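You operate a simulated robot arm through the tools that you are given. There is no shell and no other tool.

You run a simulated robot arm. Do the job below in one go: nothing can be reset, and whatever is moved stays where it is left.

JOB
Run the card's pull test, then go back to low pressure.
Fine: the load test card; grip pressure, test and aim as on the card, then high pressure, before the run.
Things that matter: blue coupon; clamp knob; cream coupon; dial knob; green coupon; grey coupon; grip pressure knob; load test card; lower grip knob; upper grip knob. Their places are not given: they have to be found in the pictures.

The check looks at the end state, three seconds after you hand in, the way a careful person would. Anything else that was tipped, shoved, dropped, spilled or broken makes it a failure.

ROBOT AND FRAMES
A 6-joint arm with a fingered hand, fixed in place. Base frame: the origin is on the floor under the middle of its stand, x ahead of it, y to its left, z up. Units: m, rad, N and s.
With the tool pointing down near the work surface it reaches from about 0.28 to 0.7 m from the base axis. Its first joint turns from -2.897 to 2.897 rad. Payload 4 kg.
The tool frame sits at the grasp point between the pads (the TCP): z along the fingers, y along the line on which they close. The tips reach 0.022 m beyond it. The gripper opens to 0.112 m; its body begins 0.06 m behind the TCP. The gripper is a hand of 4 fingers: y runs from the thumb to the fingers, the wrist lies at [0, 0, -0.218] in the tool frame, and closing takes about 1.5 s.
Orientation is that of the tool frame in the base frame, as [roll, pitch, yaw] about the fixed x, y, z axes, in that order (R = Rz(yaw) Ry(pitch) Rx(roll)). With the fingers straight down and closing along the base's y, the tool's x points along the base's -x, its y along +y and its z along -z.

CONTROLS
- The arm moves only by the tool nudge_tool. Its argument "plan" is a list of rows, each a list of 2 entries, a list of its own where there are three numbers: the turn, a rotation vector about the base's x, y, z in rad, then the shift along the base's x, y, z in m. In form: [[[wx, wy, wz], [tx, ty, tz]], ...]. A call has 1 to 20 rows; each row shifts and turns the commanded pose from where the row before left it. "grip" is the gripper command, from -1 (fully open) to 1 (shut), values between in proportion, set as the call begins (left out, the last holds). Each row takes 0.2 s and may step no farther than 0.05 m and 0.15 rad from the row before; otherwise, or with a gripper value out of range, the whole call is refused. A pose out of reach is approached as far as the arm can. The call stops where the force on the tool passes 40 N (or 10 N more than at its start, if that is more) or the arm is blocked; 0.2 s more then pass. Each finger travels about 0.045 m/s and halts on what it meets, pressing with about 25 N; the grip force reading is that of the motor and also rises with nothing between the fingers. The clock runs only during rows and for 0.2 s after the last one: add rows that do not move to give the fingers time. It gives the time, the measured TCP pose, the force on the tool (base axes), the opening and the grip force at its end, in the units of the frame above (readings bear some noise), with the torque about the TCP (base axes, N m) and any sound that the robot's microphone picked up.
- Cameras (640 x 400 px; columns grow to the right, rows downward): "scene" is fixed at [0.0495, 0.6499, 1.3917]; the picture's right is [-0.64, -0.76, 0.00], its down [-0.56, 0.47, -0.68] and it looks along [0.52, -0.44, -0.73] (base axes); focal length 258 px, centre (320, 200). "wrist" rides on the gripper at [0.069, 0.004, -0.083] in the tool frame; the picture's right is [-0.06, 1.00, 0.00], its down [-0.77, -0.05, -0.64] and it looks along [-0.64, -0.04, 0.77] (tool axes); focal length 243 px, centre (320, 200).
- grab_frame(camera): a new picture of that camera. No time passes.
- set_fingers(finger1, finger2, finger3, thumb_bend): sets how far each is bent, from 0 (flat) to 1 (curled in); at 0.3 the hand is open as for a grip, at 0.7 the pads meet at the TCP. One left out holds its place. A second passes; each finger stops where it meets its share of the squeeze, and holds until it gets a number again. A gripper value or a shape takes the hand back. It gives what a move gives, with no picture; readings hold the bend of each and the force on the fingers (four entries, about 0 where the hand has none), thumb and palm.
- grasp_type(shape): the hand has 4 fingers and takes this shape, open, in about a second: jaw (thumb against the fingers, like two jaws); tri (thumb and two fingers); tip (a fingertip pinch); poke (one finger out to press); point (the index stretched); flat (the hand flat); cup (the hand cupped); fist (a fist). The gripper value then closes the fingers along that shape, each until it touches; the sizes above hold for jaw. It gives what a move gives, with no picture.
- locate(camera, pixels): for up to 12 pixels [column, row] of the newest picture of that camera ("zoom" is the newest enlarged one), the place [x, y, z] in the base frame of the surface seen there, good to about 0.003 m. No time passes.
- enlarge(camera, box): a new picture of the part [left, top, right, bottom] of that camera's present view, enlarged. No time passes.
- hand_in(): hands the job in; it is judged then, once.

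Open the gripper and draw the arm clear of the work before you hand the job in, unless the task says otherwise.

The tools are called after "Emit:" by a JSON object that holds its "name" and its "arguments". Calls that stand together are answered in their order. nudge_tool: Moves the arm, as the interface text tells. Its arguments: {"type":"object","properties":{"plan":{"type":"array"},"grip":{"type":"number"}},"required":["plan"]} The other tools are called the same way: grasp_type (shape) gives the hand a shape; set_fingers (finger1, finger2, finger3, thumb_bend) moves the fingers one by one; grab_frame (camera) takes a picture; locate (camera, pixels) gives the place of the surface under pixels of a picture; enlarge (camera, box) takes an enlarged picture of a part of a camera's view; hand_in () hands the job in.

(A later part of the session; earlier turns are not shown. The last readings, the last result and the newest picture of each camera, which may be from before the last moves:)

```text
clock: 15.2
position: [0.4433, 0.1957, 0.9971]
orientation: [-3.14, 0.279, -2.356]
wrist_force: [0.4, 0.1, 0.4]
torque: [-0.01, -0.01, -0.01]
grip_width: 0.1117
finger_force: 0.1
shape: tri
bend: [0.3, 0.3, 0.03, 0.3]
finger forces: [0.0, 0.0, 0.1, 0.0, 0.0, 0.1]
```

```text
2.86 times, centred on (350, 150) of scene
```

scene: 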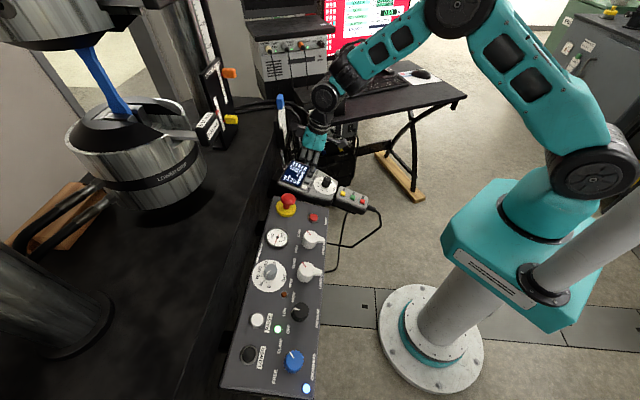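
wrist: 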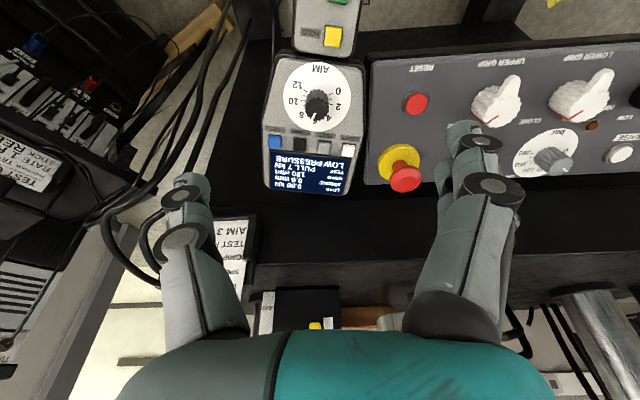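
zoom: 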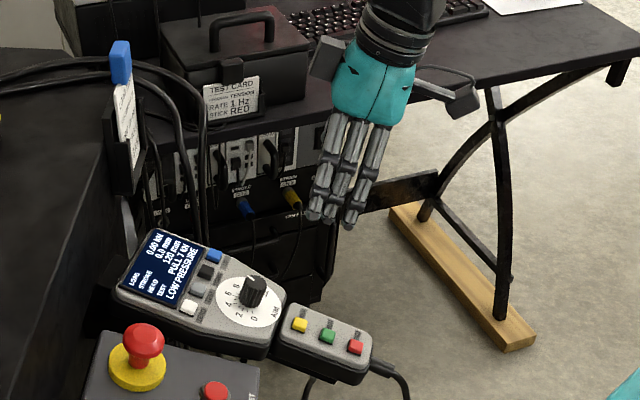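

I'll use jaw-like pinching. First I measure the AIM knob: in the wrist view it is at about (317,103).

Emit:
{"name": "enlarge", "arguments": {"camera": "wrist", "box": [270, 50, 370, 150]}}

Emit:
{"name": "locate", "arguments": {"camera": "zoom", "pixels": [[305, 225], [330, 215], [290, 215], [320, 235], [315, 170], [345, 190], [230, 200], [400, 220], [320, 90], [310, 295], [285, 235], [350, 222]]}}

Emit:
{"name": "enlarge", "arguments": {"camera": "scene", "box": [300, 160, 350, 210]}}

```text
4.00 times, centred on (320, 100) of wrist
```

zoom: 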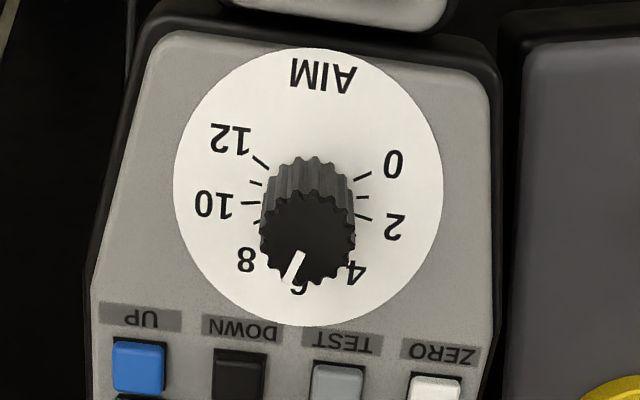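

```text
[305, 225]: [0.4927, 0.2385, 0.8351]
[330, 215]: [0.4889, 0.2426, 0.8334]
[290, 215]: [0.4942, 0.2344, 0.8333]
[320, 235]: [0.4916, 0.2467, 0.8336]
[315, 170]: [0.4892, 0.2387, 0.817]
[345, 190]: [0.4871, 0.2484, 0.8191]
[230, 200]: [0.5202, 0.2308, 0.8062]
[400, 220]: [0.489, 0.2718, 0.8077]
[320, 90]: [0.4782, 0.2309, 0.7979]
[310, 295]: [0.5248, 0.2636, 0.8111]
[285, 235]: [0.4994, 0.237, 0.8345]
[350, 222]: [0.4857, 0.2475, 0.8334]
```

```text
8.00 times, centred on (325, 185) of scene
```

zoom: 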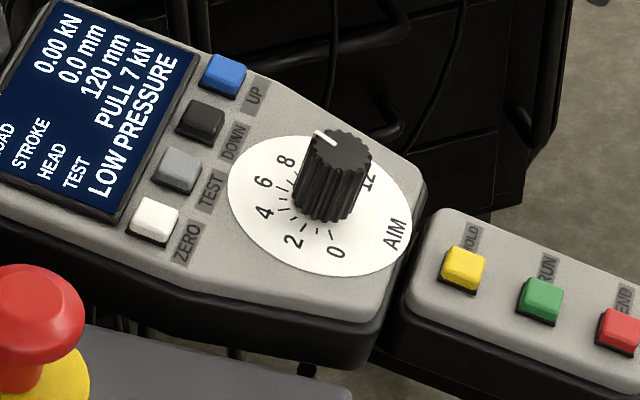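

The AIM knob top centre is near (0.496,0.243,0.835), about 25 mm wide and 30 mm tall; mark at about +18° (7). I go to jaw shape with about 56 mm opening, pre-turn the hand 40° clockwise, and hover 6 cm above the knob.

Emit:
{"name": "grasp_type", "arguments": {"shape": "jaw"}}

Emit:
{"name": "nudge_tool", "arguments": {"plan": [[[0.0272, 0.0272, -0.1342], [0, 0, 0]], [[0.0272, 0.0272, -0.1342], [0, 0, 0]], [[0.0272, 0.0272, -0.1342], [0, 0, 0]], [[0.0272, 0.0272, -0.1342], [0, 0, 0]], [[0.0272, 0.0272, -0.1342], [0, 0, 0]], [[0, 0, 0], [0.0137, 0.0119, -0.0348]], [[0, 0, 0], [0.0137, 0.0119, -0.0348]], [[0, 0, 0], [0.0137, 0.0119, -0.0348]], [[0, 0, 0], [0, 0, 0]]], "grip": 0.0}}

Emit:
{"name": "grab_frame", "arguments": {"camera": "wrist"}}

Emit:
{"name": "enlarge", "arguments": {"camera": "scene", "box": [270, 110, 390, 220]}}

```text
clock: 16.1
position: [0.4436, 0.1957, 0.9977]
orientation: [-3.139, 0.279, -2.358]
wrist_force: [-0.1, 0.5, 0.0]
torque: [0.03, 0.01, 0.04]
grip_width: 0.1122
finger_force: 0.1
shape: jaw
bend: [0.3, 0.3, 0.3, 0.3]
finger forces: [0.1, 0.0, 0.1, 0.0, 0.0, 0.0]
```

```text
clock: 18.1
position: [0.4838, 0.2303, 0.8935]
orientation: [2.962, 0.214, -3.075]
wrist_force: [0.6, -0.6, 0.4]
torque: [0.0, 0.02, -0.01]
grip_width: 0.0566
finger_force: 0.0
shape: jaw
bend: [0.72, 0.72, 0.72, 0.7]
finger forces: [0.0, 0.1, 0.0, 0.0, 0.0, 0.1]
```

```text
taken
```

wrist: 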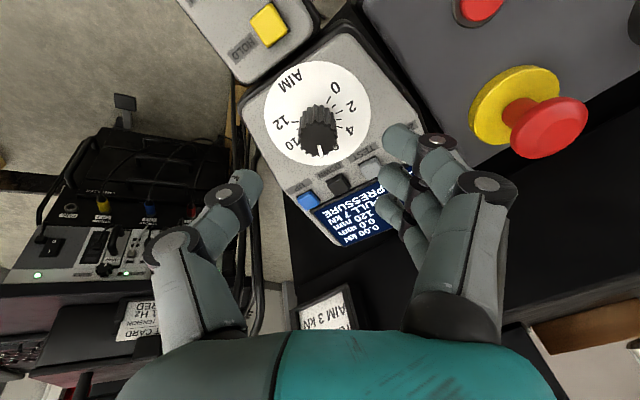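

```text
3.64 times, centred on (330, 165) of scene
```

zoom: 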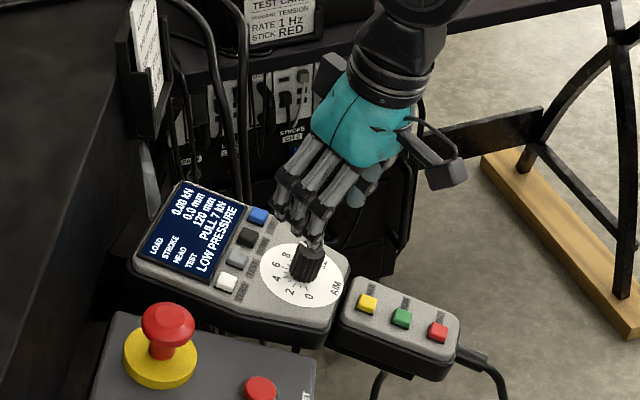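

The knob top sits at about (318,143), close to the ideal (320,139). I refine with an enlarged view and locate.

Emit:
{"name": "enlarge", "arguments": {"camera": "wrist", "box": [260, 60, 400, 180]}}

Emit:
{"name": "locate", "arguments": {"camera": "zoom", "pixels": [[270, 270], [270, 235], [235, 265], [305, 250], [270, 290], [255, 250], [180, 300], [350, 260], [300, 180], [230, 350], [270, 215], [400, 150]]}}

```text
3.33 times, centred on (330, 120) of wrist
```

zoom: 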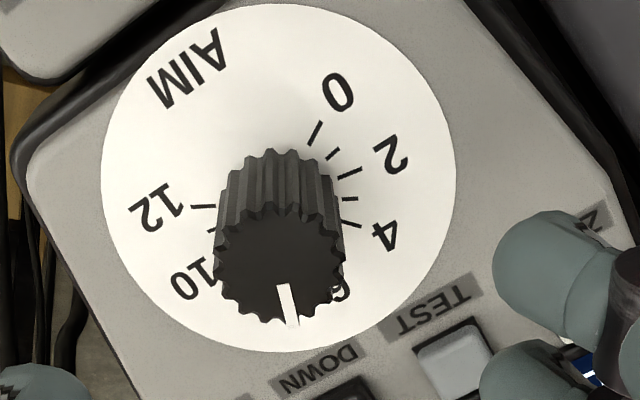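

```text
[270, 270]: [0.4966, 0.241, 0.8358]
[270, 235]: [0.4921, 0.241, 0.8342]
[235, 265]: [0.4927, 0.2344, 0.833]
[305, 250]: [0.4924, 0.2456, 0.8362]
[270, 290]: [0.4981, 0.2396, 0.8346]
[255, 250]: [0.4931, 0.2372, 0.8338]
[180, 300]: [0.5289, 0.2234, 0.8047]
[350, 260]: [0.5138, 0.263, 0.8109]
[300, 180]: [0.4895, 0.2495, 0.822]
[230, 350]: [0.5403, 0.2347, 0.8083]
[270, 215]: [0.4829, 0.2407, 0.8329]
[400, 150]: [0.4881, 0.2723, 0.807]
```

Knob top centre is at (317.7,139.5), i.e. 1.5 mm off in y only. I correct that and go down 6.3 cm along the tool axis so the fingertips straddle the knob, about 5 mm above the dial.

Emit:
{"name": "nudge_tool", "arguments": {"plan": [[[0, 0, 0], [0, -0.0015, 0]], [[0, 0, 0], [0.0041, 0.0041, -0.0202]], [[0, 0, 0], [0.0041, 0.0041, -0.0202]], [[0, 0, 0], [0.0041, 0.0041, -0.0202]], [[0, 0, 0], [0, 0, 0]]]}}

Emit:
{"name": "grab_frame", "arguments": {"camera": "wrist"}}

Emit:
{"name": "enlarge", "arguments": {"camera": "scene", "box": [280, 130, 380, 220]}}

```text
clock: 19.3
position: [0.4968, 0.2419, 0.834]
orientation: [2.963, 0.213, -3.075]
wrist_force: [-0.3, 0.9, 0.5]
torque: [0.04, 0.03, -0.05]
grip_width: 0.0566
finger_force: 0.1
shape: jaw
bend: [0.72, 0.72, 0.72, 0.7]
finger forces: [0.0, 0.0, 0.0, 0.0, 0.0, 0.0]
```

```text
taken
```

wrist: 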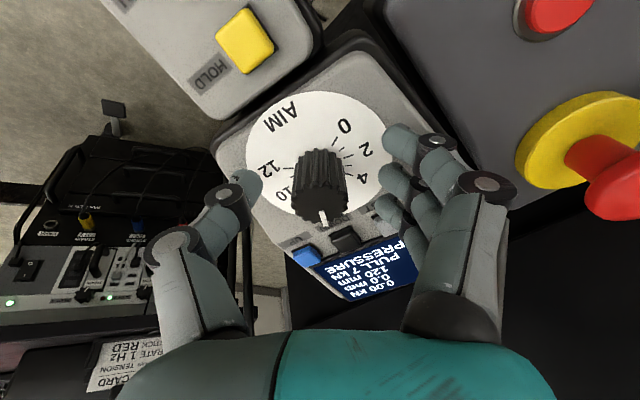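

```text
4.44 times, centred on (330, 175) of scene
```

zoom: 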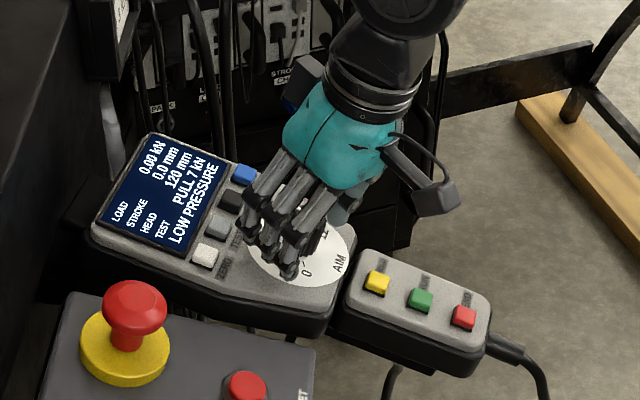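

The knob is centred between thumb and fingers at (321,203). I close gently onto it and wait.

Emit:
{"name": "nudge_tool", "arguments": {"plan": [[[0, 0, 0], [0, 0, 0]], [[0, 0, 0], [0, 0, 0]], [[0, 0, 0], [0, 0, 0]], [[0, 0, 0], [0, 0, 0]], [[0, 0, 0], [0, 0, 0]]], "grip": 0.7}}

Emit:
{"name": "grab_frame", "arguments": {"camera": "wrist"}}

Emit:
{"name": "enlarge", "arguments": {"camera": "wrist", "box": [230, 100, 430, 300]}}

Emit:
{"name": "enlarge", "arguments": {"camera": "scene", "box": [280, 130, 380, 220]}}

```text
clock: 20.5
position: [0.496, 0.2393, 0.8323]
orientation: [2.964, 0.211, -3.076]
wrist_force: [1.9, -7.8, -2.9]
torque: [-0.05, 0.03, 0.0]
grip_width: 0.0074
finger_force: 25.3
shape: jaw
bend: [0.67, 0.72, 0.67, 0.7]
finger forces: [0.0, 9.8, 3.5, 0.0, 21.2, 0.0]
```

```text
taken
```

wrist: 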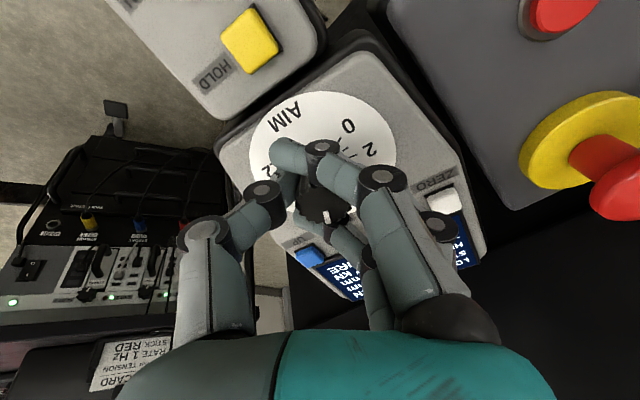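

```text
2.00 times, centred on (330, 200) of wrist
```

zoom: 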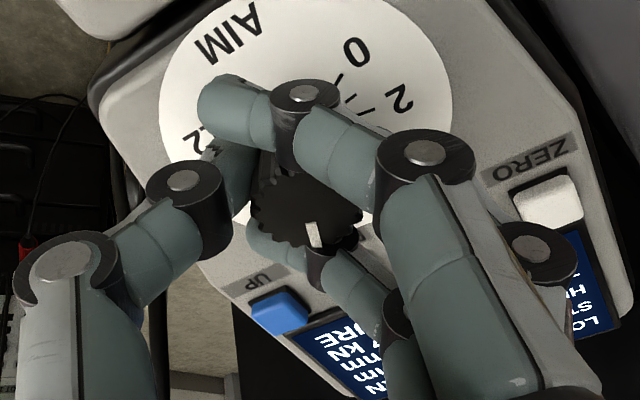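

```text
4.44 times, centred on (330, 175) of scene
```

zoom: 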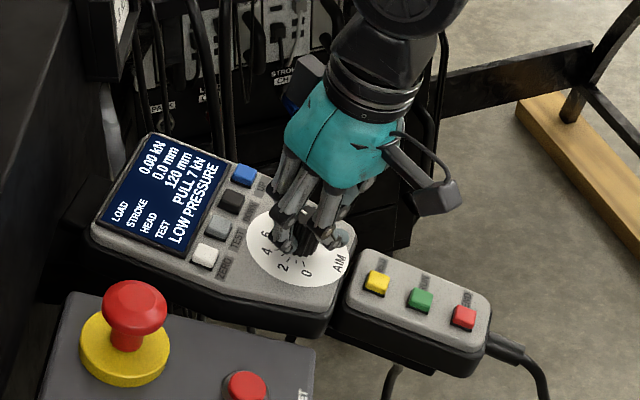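

The knob is pinched (thumb 21 N, fingers 10+3.5 N) with a small -y side force. I relieve it by 2 mm and turn 20° counterclockwise as a first test, then read the screen.

Emit:
{"name": "nudge_tool", "arguments": {"plan": [[[0, 0, 0], [0, -0.002, 0]], [[-0.0227, -0.0227, 0.1118], [0, 0, 0]], [[-0.0227, -0.0227, 0.1118], [0, 0, 0]], [[-0.0227, -0.0227, 0.1118], [0, 0, 0]], [[0, 0, 0], [0, 0, 0]]]}}

Emit:
{"name": "enlarge", "arguments": {"camera": "scene", "box": [280, 130, 380, 220]}}

Emit:
{"name": "enlarge", "arguments": {"camera": "wrist", "box": [230, 100, 430, 300]}}

```text
clock: 21.7
position: [0.4957, 0.2393, 0.8328]
orientation: [3.047, 0.261, -2.719]
wrist_force: [4.5, -9.9, -6.5]
torque: [-0.15, 0.06, -0.07]
grip_width: 0.0068
finger_force: 24.5
shape: jaw
bend: [0.67, 0.72, 0.67, 0.7]
finger forces: [0.0, 9.3, 3.2, 0.0, 23.4, 0.0]
```

```text
4.44 times, centred on (330, 175) of scene
```

zoom: 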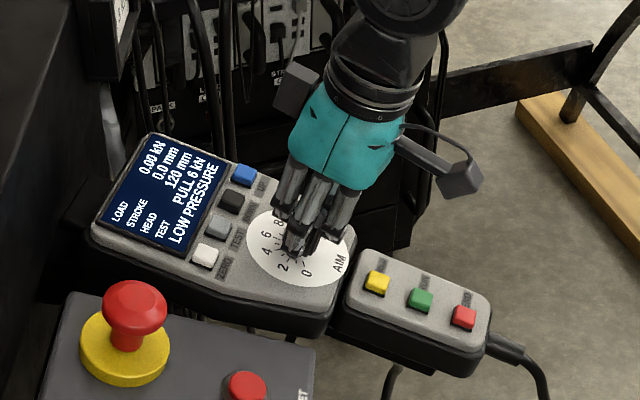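

```text
2.00 times, centred on (330, 200) of wrist
```

zoom: 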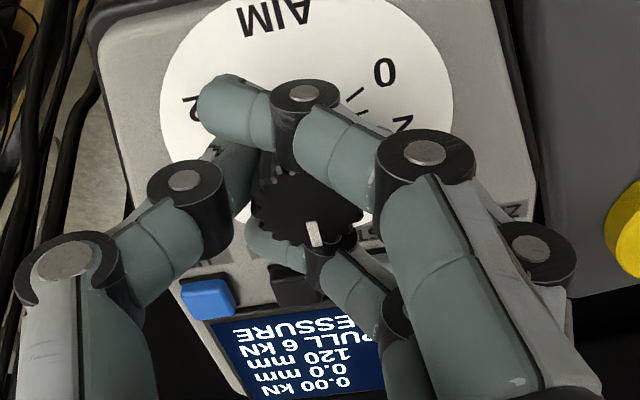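

It works: the mark moved with the hand and the screen reads "PULL 6 kN" after about 19°. I continue 40° more.

Emit:
{"name": "nudge_tool", "arguments": {"plan": [[[-0.0227, -0.0227, 0.1118], [0, 0, 0]], [[-0.0227, -0.0227, 0.1118], [0, 0, 0]], [[-0.0227, -0.0227, 0.1118], [0, 0, 0]], [[-0.0227, -0.0227, 0.1118], [0, 0, 0]], [[-0.0227, -0.0227, 0.1118], [0, 0, 0]], [[-0.0227, -0.0227, 0.1118], [0, 0, 0]], [[0, 0, 0], [0, 0, 0]]]}}

Emit:
{"name": "enlarge", "arguments": {"camera": "scene", "box": [280, 130, 380, 220]}}

Emit:
{"name": "enlarge", "arguments": {"camera": "wrist", "box": [230, 100, 430, 300]}}

```text
clock: 23.3
position: [0.4967, 0.2395, 0.8342]
orientation: [-3.041, 0.263, -1.993]
wrist_force: [14.4, -7.7, -5.8]
torque: [-0.15, -0.1, -0.09]
grip_width: 0.0066
finger_force: 24.9
shape: jaw
bend: [0.67, 0.72, 0.67, 0.7]
finger forces: [0.1, 8.6, 3.1, 0.0, 25.2, 0.0]
```

```text
4.44 times, centred on (330, 175) of scene
```

zoom: 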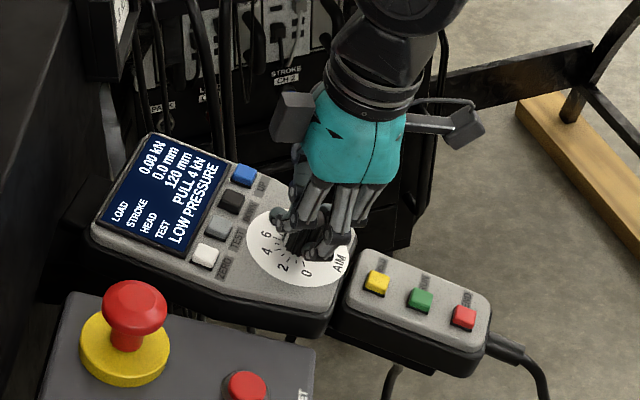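

```text
2.00 times, centred on (330, 200) of wrist
```

zoom: 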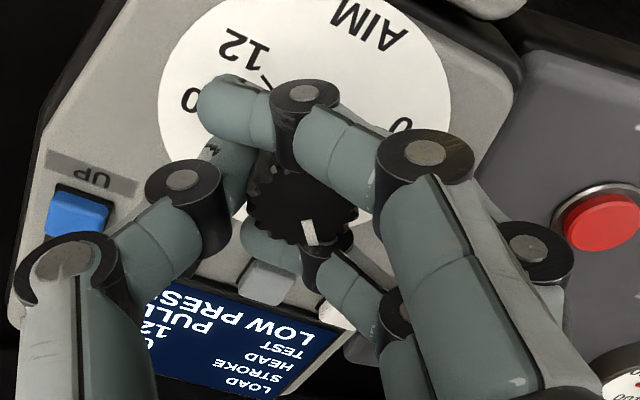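

Screen reads "PULL 4 kN" after 60°. I turn the last 20° while easing the side force by 2 mm in x.

Emit:
{"name": "nudge_tool", "arguments": {"plan": [[[-0.0227, -0.0227, 0.1118], [0.001, -0.0005, 0]], [[-0.0227, -0.0227, 0.1118], [0.001, -0.0005, 0]], [[-0.0227, -0.0227, 0.1118], [0, 0, 0]], [[0, 0, 0], [0, 0, 0]]]}}

Emit:
{"name": "enlarge", "arguments": {"camera": "scene", "box": [280, 130, 380, 220]}}

```text
clock: 24.3
position: [0.4985, 0.24, 0.8343]
orientation: [-2.957, 0.215, -1.637]
wrist_force: [7.2, 4.0, -0.9]
torque: [-0.03, -0.02, 0.0]
grip_width: 0.0063
finger_force: 24.9
shape: jaw
bend: [0.67, 0.72, 0.67, 0.7]
finger forces: [0.1, 10.8, 5.6, 0.1, 19.6, 0.0]
```

```text
4.44 times, centred on (330, 175) of scene
```

zoom: 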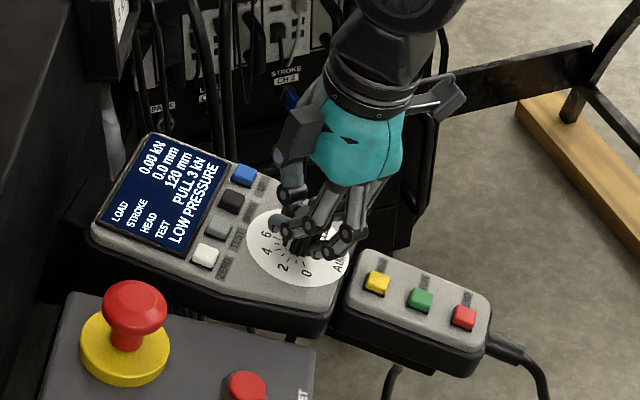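

Screen reads "PULL 3 kN". I open the fingers only a little (the HOLD button is near), then rise 8 cm along the tool axis and look.

Emit:
{"name": "nudge_tool", "arguments": {"plan": [[[0, 0, 0], [0, 0, 0]], [[0, 0, 0], [0, 0, 0]], [[0, 0, 0], [0, 0, 0]], [[0, 0, 0], [0, 0, 0]]], "grip": 0.25}}

Emit:
{"name": "grab_frame", "arguments": {"camera": "wrist"}}

Emit:
{"name": "enlarge", "arguments": {"camera": "scene", "box": [280, 130, 380, 220]}}

```text
clock: 25.3
position: [0.4983, 0.2386, 0.8331]
orientation: [-2.957, 0.214, -1.639]
wrist_force: [0.0, -0.6, 0.0]
torque: [0.05, 0.06, 0.02]
grip_width: 0.0413
finger_force: 0.0
shape: jaw
bend: [0.73, 0.74, 0.73, 0.7]
finger forces: [0.0, 0.1, 0.0, 0.0, 0.1, 0.1]
```

```text
taken
```

wrist: 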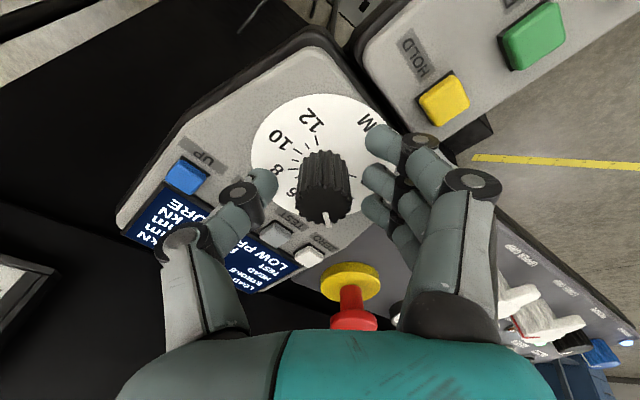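

```text
4.44 times, centred on (330, 175) of scene
```

zoom: 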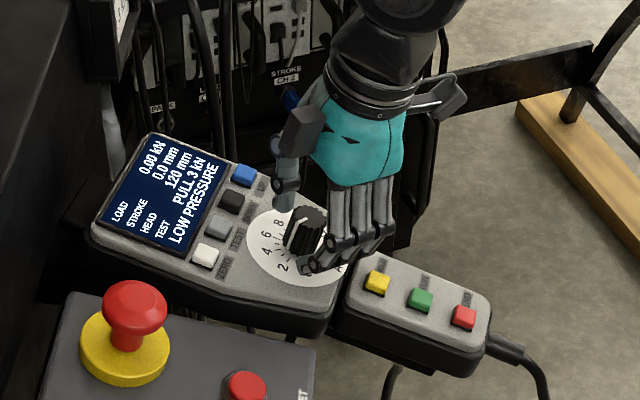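

Released cleanly; screen still "PULL 3 kN". I rise 9 cm and turn the hand back 40° to view the dial.

Emit:
{"name": "nudge_tool", "arguments": {"plan": [[[0, 0, 0], [-0.0059, -0.0059, 0.0288]], [[0, 0, 0], [-0.0059, -0.0059, 0.0288]], [[0, 0, 0], [-0.0059, -0.0059, 0.0288]], [[0.0227, 0.0227, -0.1118], [-0.02, -0.02, 0]], [[0.0227, 0.0227, -0.1118], [-0.02, -0.02, 0]], [[0.0227, 0.0227, -0.1118], [0, 0, 0]], [[0.0227, 0.0227, -0.1118], [0, 0, 0]], [[0.0227, 0.0227, -0.1118], [0, 0, 0]], [[0.0227, 0.0227, -0.1118], [0, 0, 0]], [[0, 0, 0], [0, 0, 0]]]}}

Emit:
{"name": "grab_frame", "arguments": {"camera": "wrist"}}

Emit:
{"name": "enlarge", "arguments": {"camera": "wrist", "box": [260, 50, 400, 190]}}

Emit:
{"name": "enlarge", "arguments": {"camera": "scene", "box": [300, 160, 350, 210]}}

```text
clock: 27.5
position: [0.4391, 0.181, 0.9202]
orientation: [-3.14, 0.279, -2.359]
wrist_force: [-0.4, 0.5, -0.2]
torque: [-0.01, 0.02, 0.01]
grip_width: 0.0416
finger_force: 0.0
shape: jaw
bend: [0.73, 0.74, 0.73, 0.7]
finger forces: [0.1, 0.0, 0.0, 0.0, 0.0, 0.1]
```

```text
taken
```

wrist: 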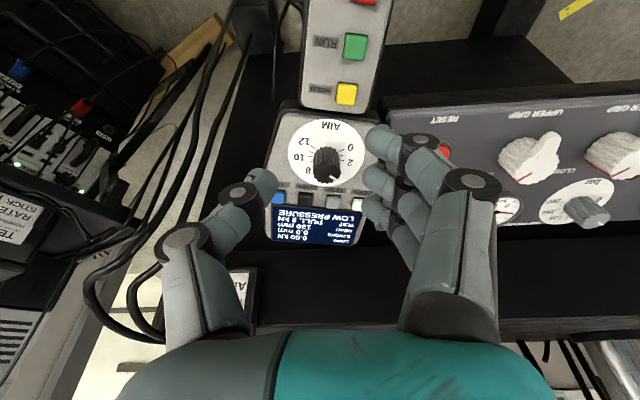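

```text
2.86 times, centred on (330, 120) of wrist
```

zoom: 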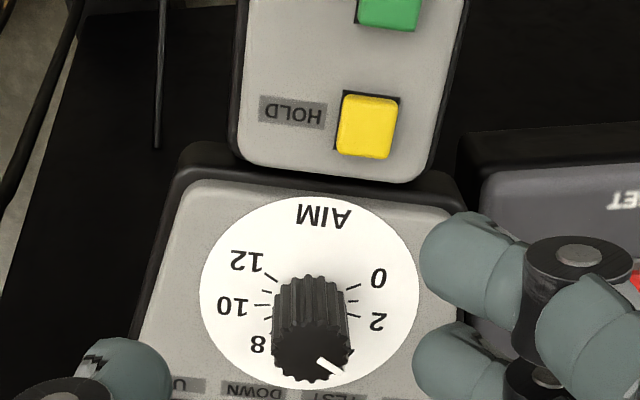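

```text
8.00 times, centred on (325, 185) of scene
```

zoom: 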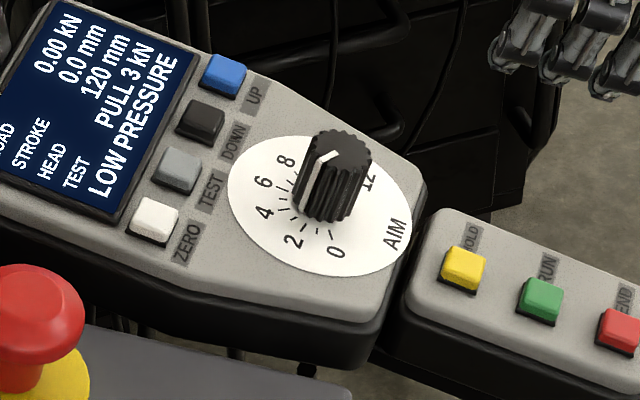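

The screen shows 3 kN; I check how well the mark sits on 3 with a larger zoom from the scene camera.

Emit:
{"name": "enlarge", "arguments": {"camera": "scene", "box": [310, 172, 340, 200]}}

Emit:
{"name": "enlarge", "arguments": {"camera": "wrist", "box": [280, 110, 380, 195]}}

```text
14.29 times, centred on (325, 186) of scene
```

zoom: 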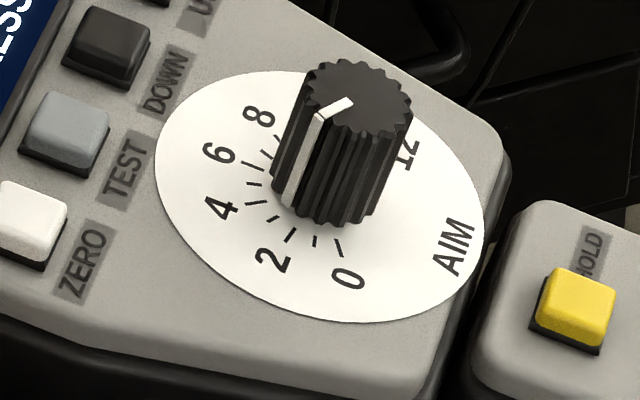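

```text
4.71 times, centred on (330, 152) of wrist
```

zoom: 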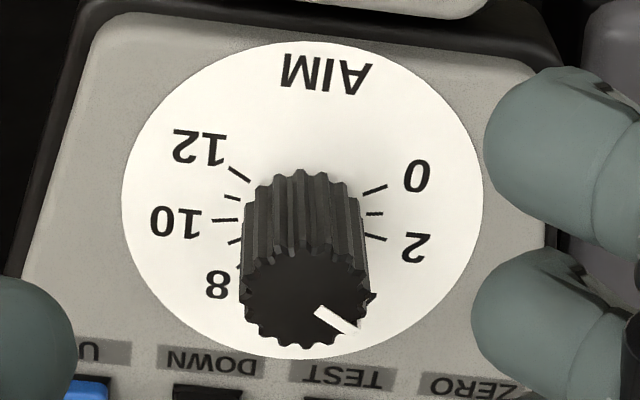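

By geometry the mark sits on 3 (within about 0.1), matching the screen. Next the grey grip-pressure knob near (0.341,0.553,0.843): I move above it with the hand pre-turned 40° counterclockwise, since it must turn about 80° clockwise (40→120 bar).

Emit:
{"name": "nudge_tool", "arguments": {"plan": [[[0, 0, 0], [0, 0, 0.04]], [[0, 0, 0], [-0.0151, 0.0436, 0]], [[0, 0, 0], [-0.0151, 0.0436, 0]], [[0, 0, 0], [-0.0151, 0.0436, 0]], [[-0.0227, -0.0227, 0.1118], [-0.0151, 0.0436, 0]], [[-0.0227, -0.0227, 0.1118], [-0.0151, 0.0436, 0]], [[-0.0227, -0.0227, 0.1118], [-0.0151, 0.0436, 0]], [[-0.0227, -0.0227, 0.1118], [-0.0151, 0.0436, 0]], [[-0.0227, -0.0227, 0.1118], [-0.0151, 0.0436, 0]], [[-0.0227, -0.0227, 0.1118], [0, 0, 0]], [[0, 0, 0], [0, 0, 0]]], "grip": 0.0}}

Emit:
{"name": "grab_frame", "arguments": {"camera": "wrist"}}

Emit:
{"name": "grab_frame", "arguments": {"camera": "scene"}}

```text
clock: 29.9
position: [0.319, 0.5298, 0.96]
orientation: [-2.958, 0.213, -1.639]
wrist_force: [0.2, 0.2, 0.3]
torque: [0.0, 0.04, 0.01]
grip_width: 0.0551
finger_force: 0.1
shape: jaw
bend: [0.73, 0.73, 0.73, 0.7]
finger forces: [0.0, 0.2, 0.1, 0.1, 0.0, 0.0]
```

```text
taken
```

wrist: 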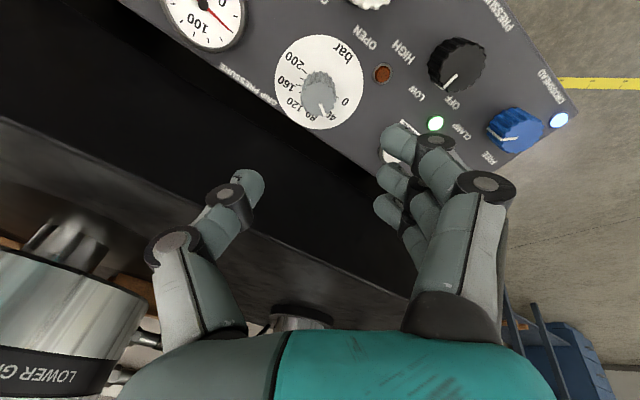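

```text
taken
```

scene: 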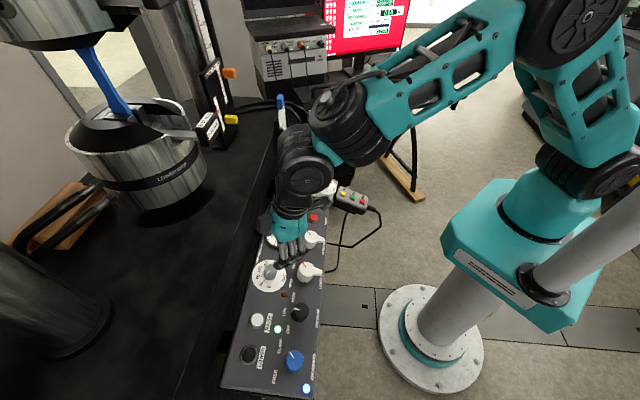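

The grey knob is at wrist (319,95). I zoom in and measure its top centre and height.

Emit:
{"name": "enlarge", "arguments": {"camera": "wrist", "box": [260, 25, 380, 135]}}

Emit:
{"name": "locate", "arguments": {"camera": "zoom", "pixels": [[310, 270], [290, 260], [330, 255], [310, 240], [305, 295], [340, 290], [275, 285], [300, 180], [400, 230], [200, 200], [300, 350], [320, 110]]}}

Emit:
{"name": "enlarge", "arguments": {"camera": "wrist", "box": [140, 0, 270, 70]}}

```text
3.64 times, centred on (320, 80) of wrist
```

zoom: 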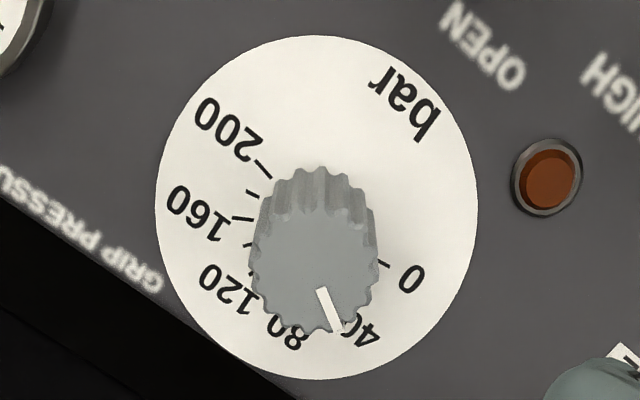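

```text
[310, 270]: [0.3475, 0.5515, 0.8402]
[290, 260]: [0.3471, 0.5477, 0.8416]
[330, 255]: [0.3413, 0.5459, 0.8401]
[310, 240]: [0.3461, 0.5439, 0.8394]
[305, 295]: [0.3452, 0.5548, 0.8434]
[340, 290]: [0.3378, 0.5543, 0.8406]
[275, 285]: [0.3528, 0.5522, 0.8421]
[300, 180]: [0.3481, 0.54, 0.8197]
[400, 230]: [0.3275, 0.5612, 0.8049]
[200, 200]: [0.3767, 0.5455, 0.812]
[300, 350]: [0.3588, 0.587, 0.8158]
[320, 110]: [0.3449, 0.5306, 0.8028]
```

```text
4.92 times, centred on (205, 35) of wrist
```

zoom: 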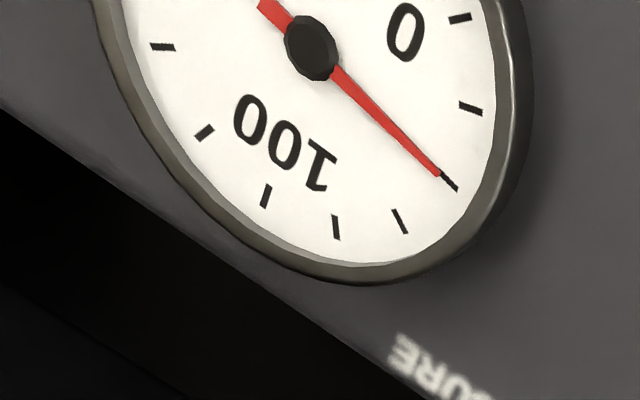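

The gauge needle is on 40 bar and the knob mark on 40. Knob top centre is about (0.347,0.548,0.840), 30 mm wide, 33 mm tall. I shift onto its axis and drop to about 6 cm above it.

Emit:
{"name": "nudge_tool", "arguments": {"plan": [[[0, 0, 0], [0.002, -0.0047, 0]], [[0, 0, 0], [0.0062, 0.0062, -0.0308]], [[0, 0, 0], [0.0062, 0.0062, -0.0308]], [[0, 0, 0], [0, 0, 0]]], "grip": -0.1}}

Emit:
{"name": "grab_frame", "arguments": {"camera": "wrist"}}

Emit:
{"name": "enlarge", "arguments": {"camera": "wrist", "box": [260, 70, 380, 190]}}

Emit:
{"name": "locate", "arguments": {"camera": "wrist", "pixels": [[319, 140], [310, 138], [330, 138], [319, 130], [319, 150], [280, 130], [350, 95], [320, 170]]}}

```text
clock: 30.9
position: [0.3332, 0.5375, 0.8981]
orientation: [-2.957, 0.212, -1.64]
wrist_force: [-0.6, 0.3, -0.4]
torque: [0.01, 0.02, 0.02]
grip_width: 0.0605
finger_force: 0.0
shape: jaw
bend: [0.72, 0.72, 0.72, 0.7]
finger forces: [0.0, 0.0, 0.1, 0.1, 0.0, 0.1]
```

```text
taken
```

wrist: 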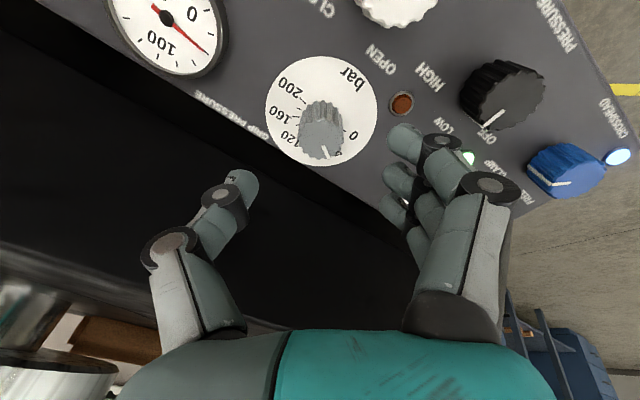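

```text
3.33 times, centred on (320, 130) of wrist
```

zoom: 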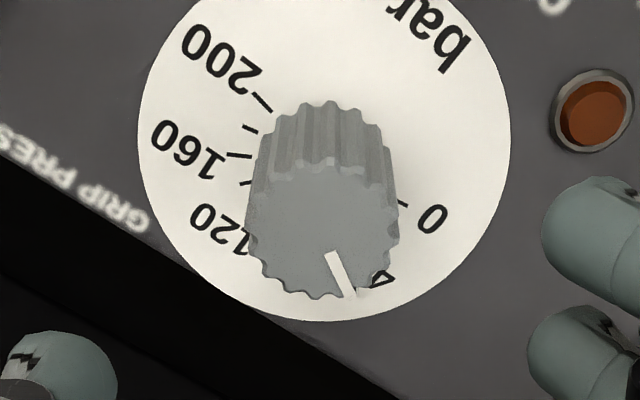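

```text
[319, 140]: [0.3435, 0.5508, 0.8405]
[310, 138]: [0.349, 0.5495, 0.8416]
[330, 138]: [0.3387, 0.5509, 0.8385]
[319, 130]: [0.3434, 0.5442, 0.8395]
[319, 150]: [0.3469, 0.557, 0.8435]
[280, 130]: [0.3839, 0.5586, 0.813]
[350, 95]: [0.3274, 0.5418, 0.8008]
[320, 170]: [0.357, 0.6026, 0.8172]
```

The knob top centre is at (320,138.4), right on the approach line. I go down 6.3 cm to straddle it.

Emit:
{"name": "nudge_tool", "arguments": {"plan": [[[0, 0, 0], [0.0041, 0.0041, -0.0202]], [[0, 0, 0], [0.0041, 0.0041, -0.0202]], [[0, 0, 0], [0.0041, 0.0041, -0.0202]], [[0, 0, 0], [0, 0, 0]]]}}

Emit:
{"name": "grab_frame", "arguments": {"camera": "wrist"}}

Emit:
{"name": "enlarge", "arguments": {"camera": "scene", "box": [220, 190, 340, 320]}}

```text
clock: 31.9
position: [0.3472, 0.5486, 0.8372]
orientation: [-2.958, 0.216, -1.639]
wrist_force: [0.1, 0.0, -0.4]
torque: [0.0, -0.04, -0.01]
grip_width: 0.061
finger_force: 0.1
shape: jaw
bend: [0.72, 0.72, 0.72, 0.7]
finger forces: [0.0, 0.1, 0.0, 0.0, 0.0, 0.0]
```

```text
taken
```

wrist: 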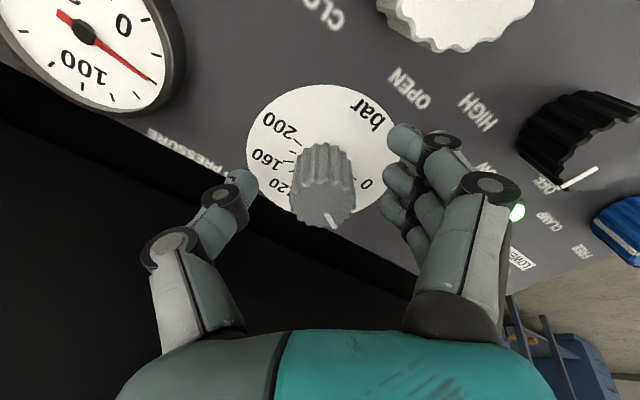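

```text
3.08 times, centred on (280, 255) of scene
```

zoom: 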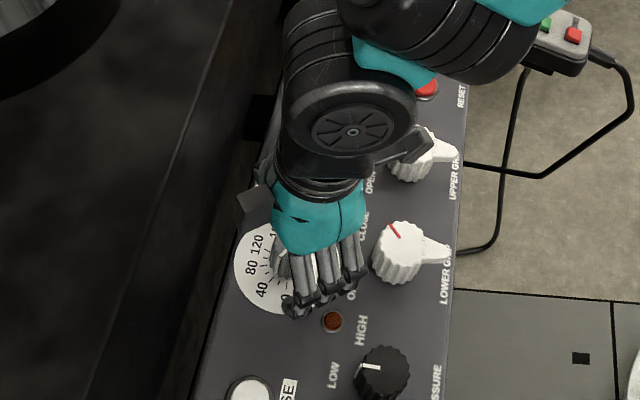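

The knob is centred between the fingers. I close onto it.

Emit:
{"name": "nudge_tool", "arguments": {"plan": [[[0, 0, 0], [0, 0, 0]], [[0, 0, 0], [0, 0, 0]], [[0, 0, 0], [0, 0, 0]], [[0, 0, 0], [0, 0, 0]], [[0, 0, 0], [0, 0, 0]]], "grip": 0.7}}

Emit:
{"name": "enlarge", "arguments": {"camera": "wrist", "box": [220, 100, 420, 300]}}

```text
clock: 33.1
position: [0.3464, 0.5491, 0.8378]
orientation: [-2.956, 0.214, -1.64]
wrist_force: [4.6, 2.2, -2.1]
torque: [0.03, -0.01, 0.03]
grip_width: 0.0126
finger_force: 25.3
shape: jaw
bend: [0.66, 0.73, 0.71, 0.7]
finger forces: [1.8, 9.0, 7.2, 0.0, 21.5, 0.0]
```

```text
2.00 times, centred on (320, 200) of wrist
```

zoom: 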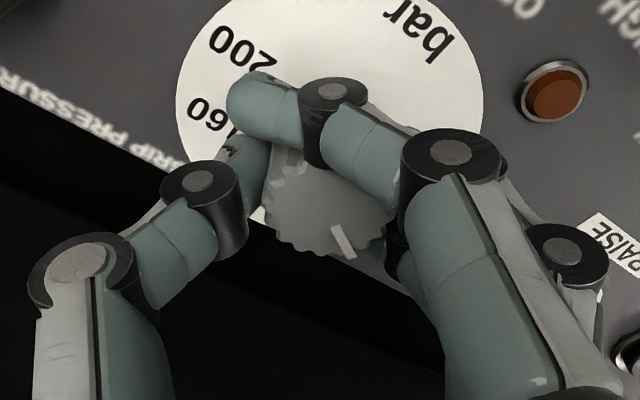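

Good even grip with little side force. I turn 40° clockwise and check forces and the gauge.

Emit:
{"name": "nudge_tool", "arguments": {"plan": [[[0.0227, 0.0227, -0.1118], [0, 0, 0]], [[0.0227, 0.0227, -0.1118], [0, 0, 0]], [[0.0227, 0.0227, -0.1118], [0, 0, 0]], [[0.0227, 0.0227, -0.1118], [0, 0, 0]], [[0.0227, 0.0227, -0.1118], [0, 0, 0]], [[0.0227, 0.0227, -0.1118], [0, 0, 0]], [[0, 0, 0], [0, 0, 0]]]}}

Emit:
{"name": "grab_frame", "arguments": {"camera": "wrist"}}

Emit:
{"name": "enlarge", "arguments": {"camera": "scene", "box": [220, 190, 340, 320]}}

```text
clock: 34.7
position: [0.3459, 0.5498, 0.8364]
orientation: [-3.138, 0.277, -2.358]
wrist_force: [-3.0, -15.7, 1.3]
torque: [-0.17, -0.06, -0.05]
grip_width: 0.0119
finger_force: 25.4
shape: jaw
bend: [0.66, 0.73, 0.71, 0.7]
finger forces: [6.4, 8.4, 6.3, 0.0, 24.9, 0.0]
```

```text
taken
```

wrist: 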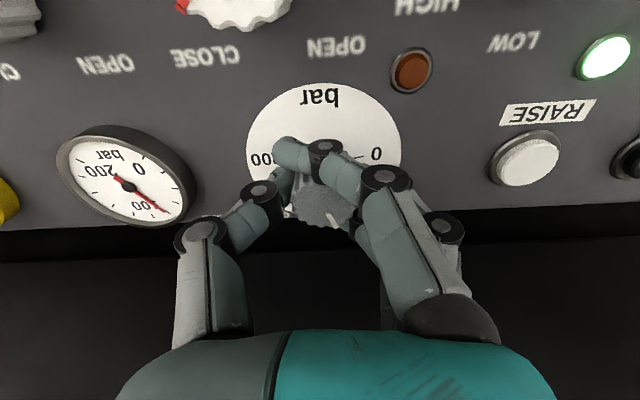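

```text
3.08 times, centred on (280, 255) of scene
```

zoom: 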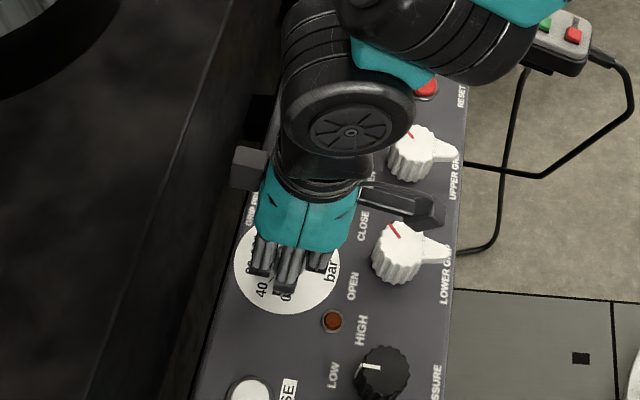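

The gauge needle moved up. A -16 N y-force has built, so I ease 2 mm in -y while zooming on the gauge before continuing.

Emit:
{"name": "enlarge", "arguments": {"camera": "wrist", "box": [50, 110, 210, 240]}}

Emit:
{"name": "nudge_tool", "arguments": {"plan": [[[0, 0, 0], [-0.0005, -0.0015, 0]], [[0.0227, 0.0227, -0.1118], [-0.0005, -0.0015, 0]], [[0.0227, 0.0227, -0.1118], [0, 0, 0]], [[0.0227, 0.0227, -0.1118], [0, 0, 0]], [[0, 0, 0], [0, 0, 0]]]}}

Emit:
{"name": "grab_frame", "arguments": {"camera": "wrist"}}

```text
3.08 times, centred on (130, 175) of wrist
```

zoom: 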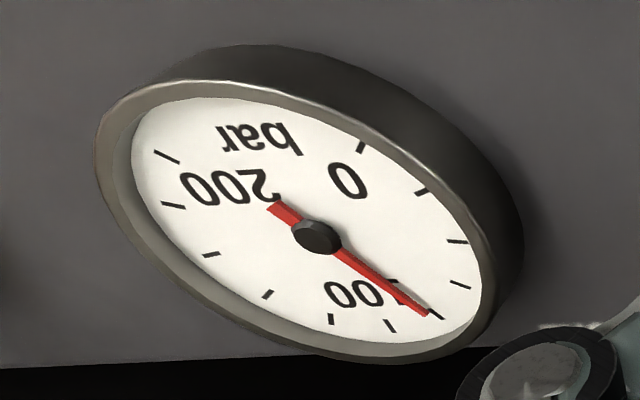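

```text
clock: 35.9
position: [0.3456, 0.5477, 0.8368]
orientation: [3.044, 0.262, -2.72]
wrist_force: [5.0, -0.7, -5.9]
torque: [-0.02, -0.04, -0.05]
grip_width: 0.0113
finger_force: 24.8
shape: jaw
bend: [0.66, 0.73, 0.72, 0.7]
finger forces: [3.9, 10.4, 10.8, 0.0, 20.3, 0.1]
```

```text
taken
```

wrist: 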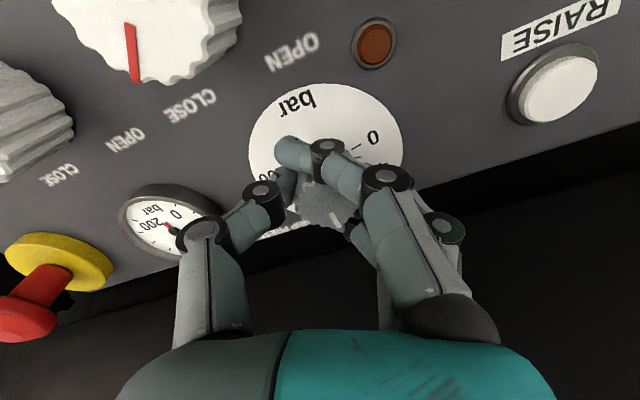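

After 40° the gauge was on 80 bar, so 1° per bar; now it should be near 100. I turn the last 20°.

Emit:
{"name": "nudge_tool", "arguments": {"plan": [[[0.0227, 0.0227, -0.1118], [0, 0, 0]], [[0.0227, 0.0227, -0.1118], [0, 0, 0]], [[0.0227, 0.0227, -0.1118], [0, 0, 0]], [[0, 0, 0], [0, 0, 0]]]}}

Emit:
{"name": "grab_frame", "arguments": {"camera": "wrist"}}

Emit:
{"name": "enlarge", "arguments": {"camera": "scene", "box": [220, 190, 340, 320]}}

```text
clock: 36.9
position: [0.3451, 0.5473, 0.8361]
orientation: [2.961, 0.212, -3.074]
wrist_force: [-3.0, -2.0, -5.2]
torque: [-0.05, 0.0, 0.03]
grip_width: 0.0113
finger_force: 25.1
shape: jaw
bend: [0.66, 0.73, 0.72, 0.7]
finger forces: [5.4, 10.5, 7.9, 0.0, 20.2, 0.0]
```

```text
taken
```

wrist: 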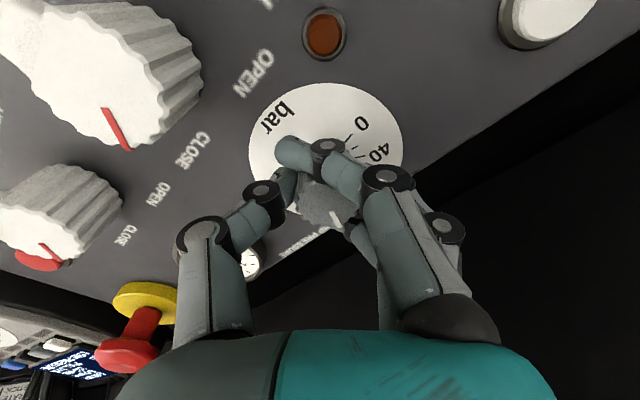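

```text
3.08 times, centred on (280, 255) of scene
```

zoom: 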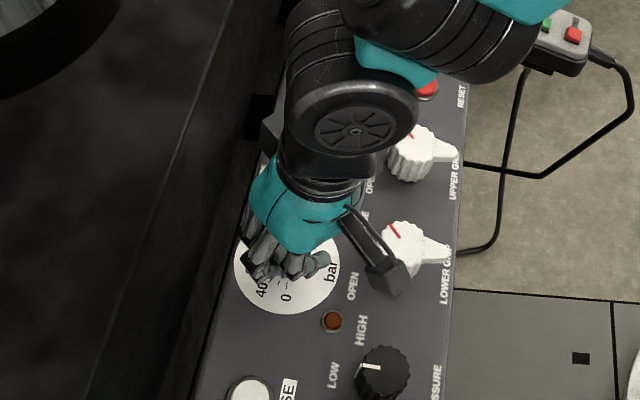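

Forces are low. I release the knob, rise 9 cm and turn the hand back 40° to read the gauge and the knob.

Emit:
{"name": "nudge_tool", "arguments": {"plan": [[[0, 0, 0], [0, 0, 0]], [[0, 0, 0], [0, 0, 0]], [[0, 0, 0], [0, 0, 0]], [[0, 0, 0], [0, 0, 0]]], "grip": 0.0}}

Emit:
{"name": "nudge_tool", "arguments": {"plan": [[[0, 0, 0], [-0.0059, -0.0059, 0.0288]], [[0, 0, 0], [-0.0059, -0.0059, 0.0288]], [[0, 0, 0], [-0.0059, -0.0059, 0.0288]], [[0, 0, 0], [-0.0059, -0.0059, 0.0288]], [[-0.0227, -0.0227, 0.1118], [-0.01, -0.01, 0]], [[-0.0227, -0.0227, 0.1118], [-0.01, -0.01, 0]], [[-0.0227, -0.0227, 0.1118], [0, 0, 0]], [[-0.0227, -0.0227, 0.1118], [0, 0, 0]], [[-0.0227, -0.0227, 0.1118], [0, 0, 0]], [[-0.0227, -0.0227, 0.1118], [0, 0, 0]], [[0, 0, 0], [0, 0, 0]]]}}

Emit:
{"name": "grab_frame", "arguments": {"camera": "wrist"}}

Emit:
{"name": "enlarge", "arguments": {"camera": "wrist", "box": [160, 60, 400, 200]}}

```text
clock: 37.9
position: [0.3455, 0.546, 0.8379]
orientation: [2.962, 0.214, -3.075]
wrist_force: [0.5, 0.5, -0.4]
torque: [-0.02, 0.0, -0.04]
grip_width: 0.0555
finger_force: 0.1
shape: jaw
bend: [0.72, 0.73, 0.73, 0.7]
finger forces: [0.1, 0.0, 0.0, 0.0, 0.0, 0.0]
```

```text
clock: 40.3
position: [0.3018, 0.5039, 0.9521]
orientation: [-3.137, 0.278, -2.356]
wrist_force: [-0.4, -0.6, 0.3]
torque: [0.01, -0.02, 0.0]
grip_width: 0.0553
finger_force: 0.0
shape: jaw
bend: [0.72, 0.73, 0.73, 0.7]
finger forces: [0.0, 0.0, 0.1, 0.1, 0.0, 0.0]
```

```text
taken
```

wrist: 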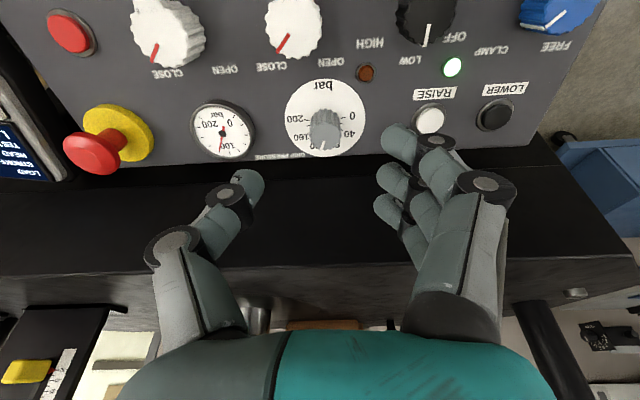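

```text
2.67 times, centred on (280, 130) of wrist
```

zoom: 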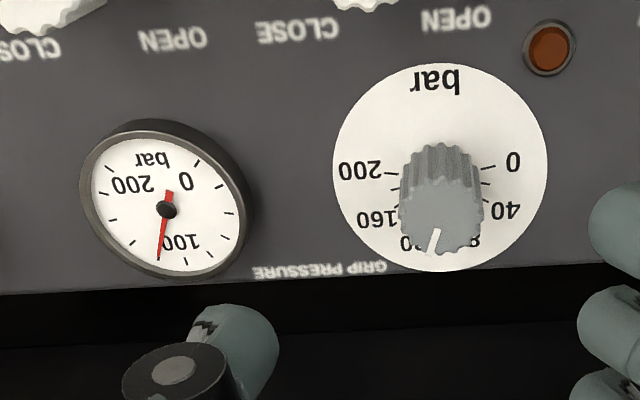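

The gauge needle is just past 100. I zoom further on the gauge and the knob mark for a precise reading.

Emit:
{"name": "enlarge", "arguments": {"camera": "wrist", "box": [185, 95, 265, 165]}}

Emit:
{"name": "enlarge", "arguments": {"camera": "wrist", "box": [275, 75, 375, 165]}}

Emit:
{"name": "enlarge", "arguments": {"camera": "scene", "box": [245, 220, 300, 300]}}

```text
5.71 times, centred on (225, 130) of wrist
```

zoom: 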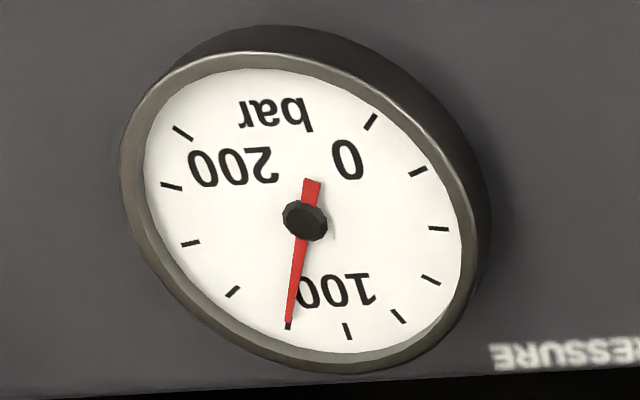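

```text
4.44 times, centred on (325, 120) of wrist
```

zoom: 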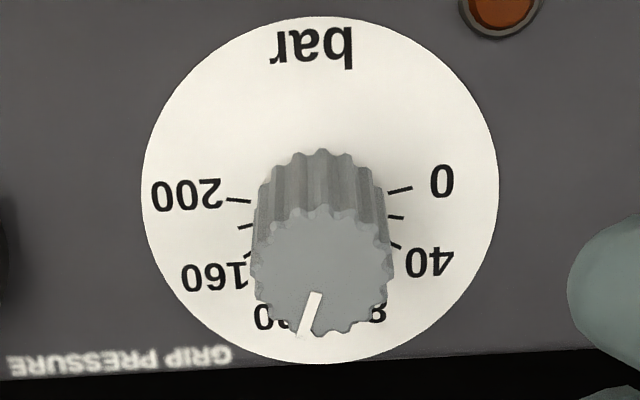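

```text
5.00 times, centred on (272, 260) of scene
```

zoom: 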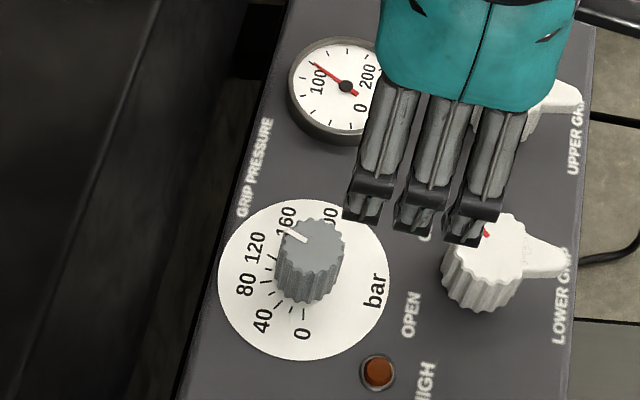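

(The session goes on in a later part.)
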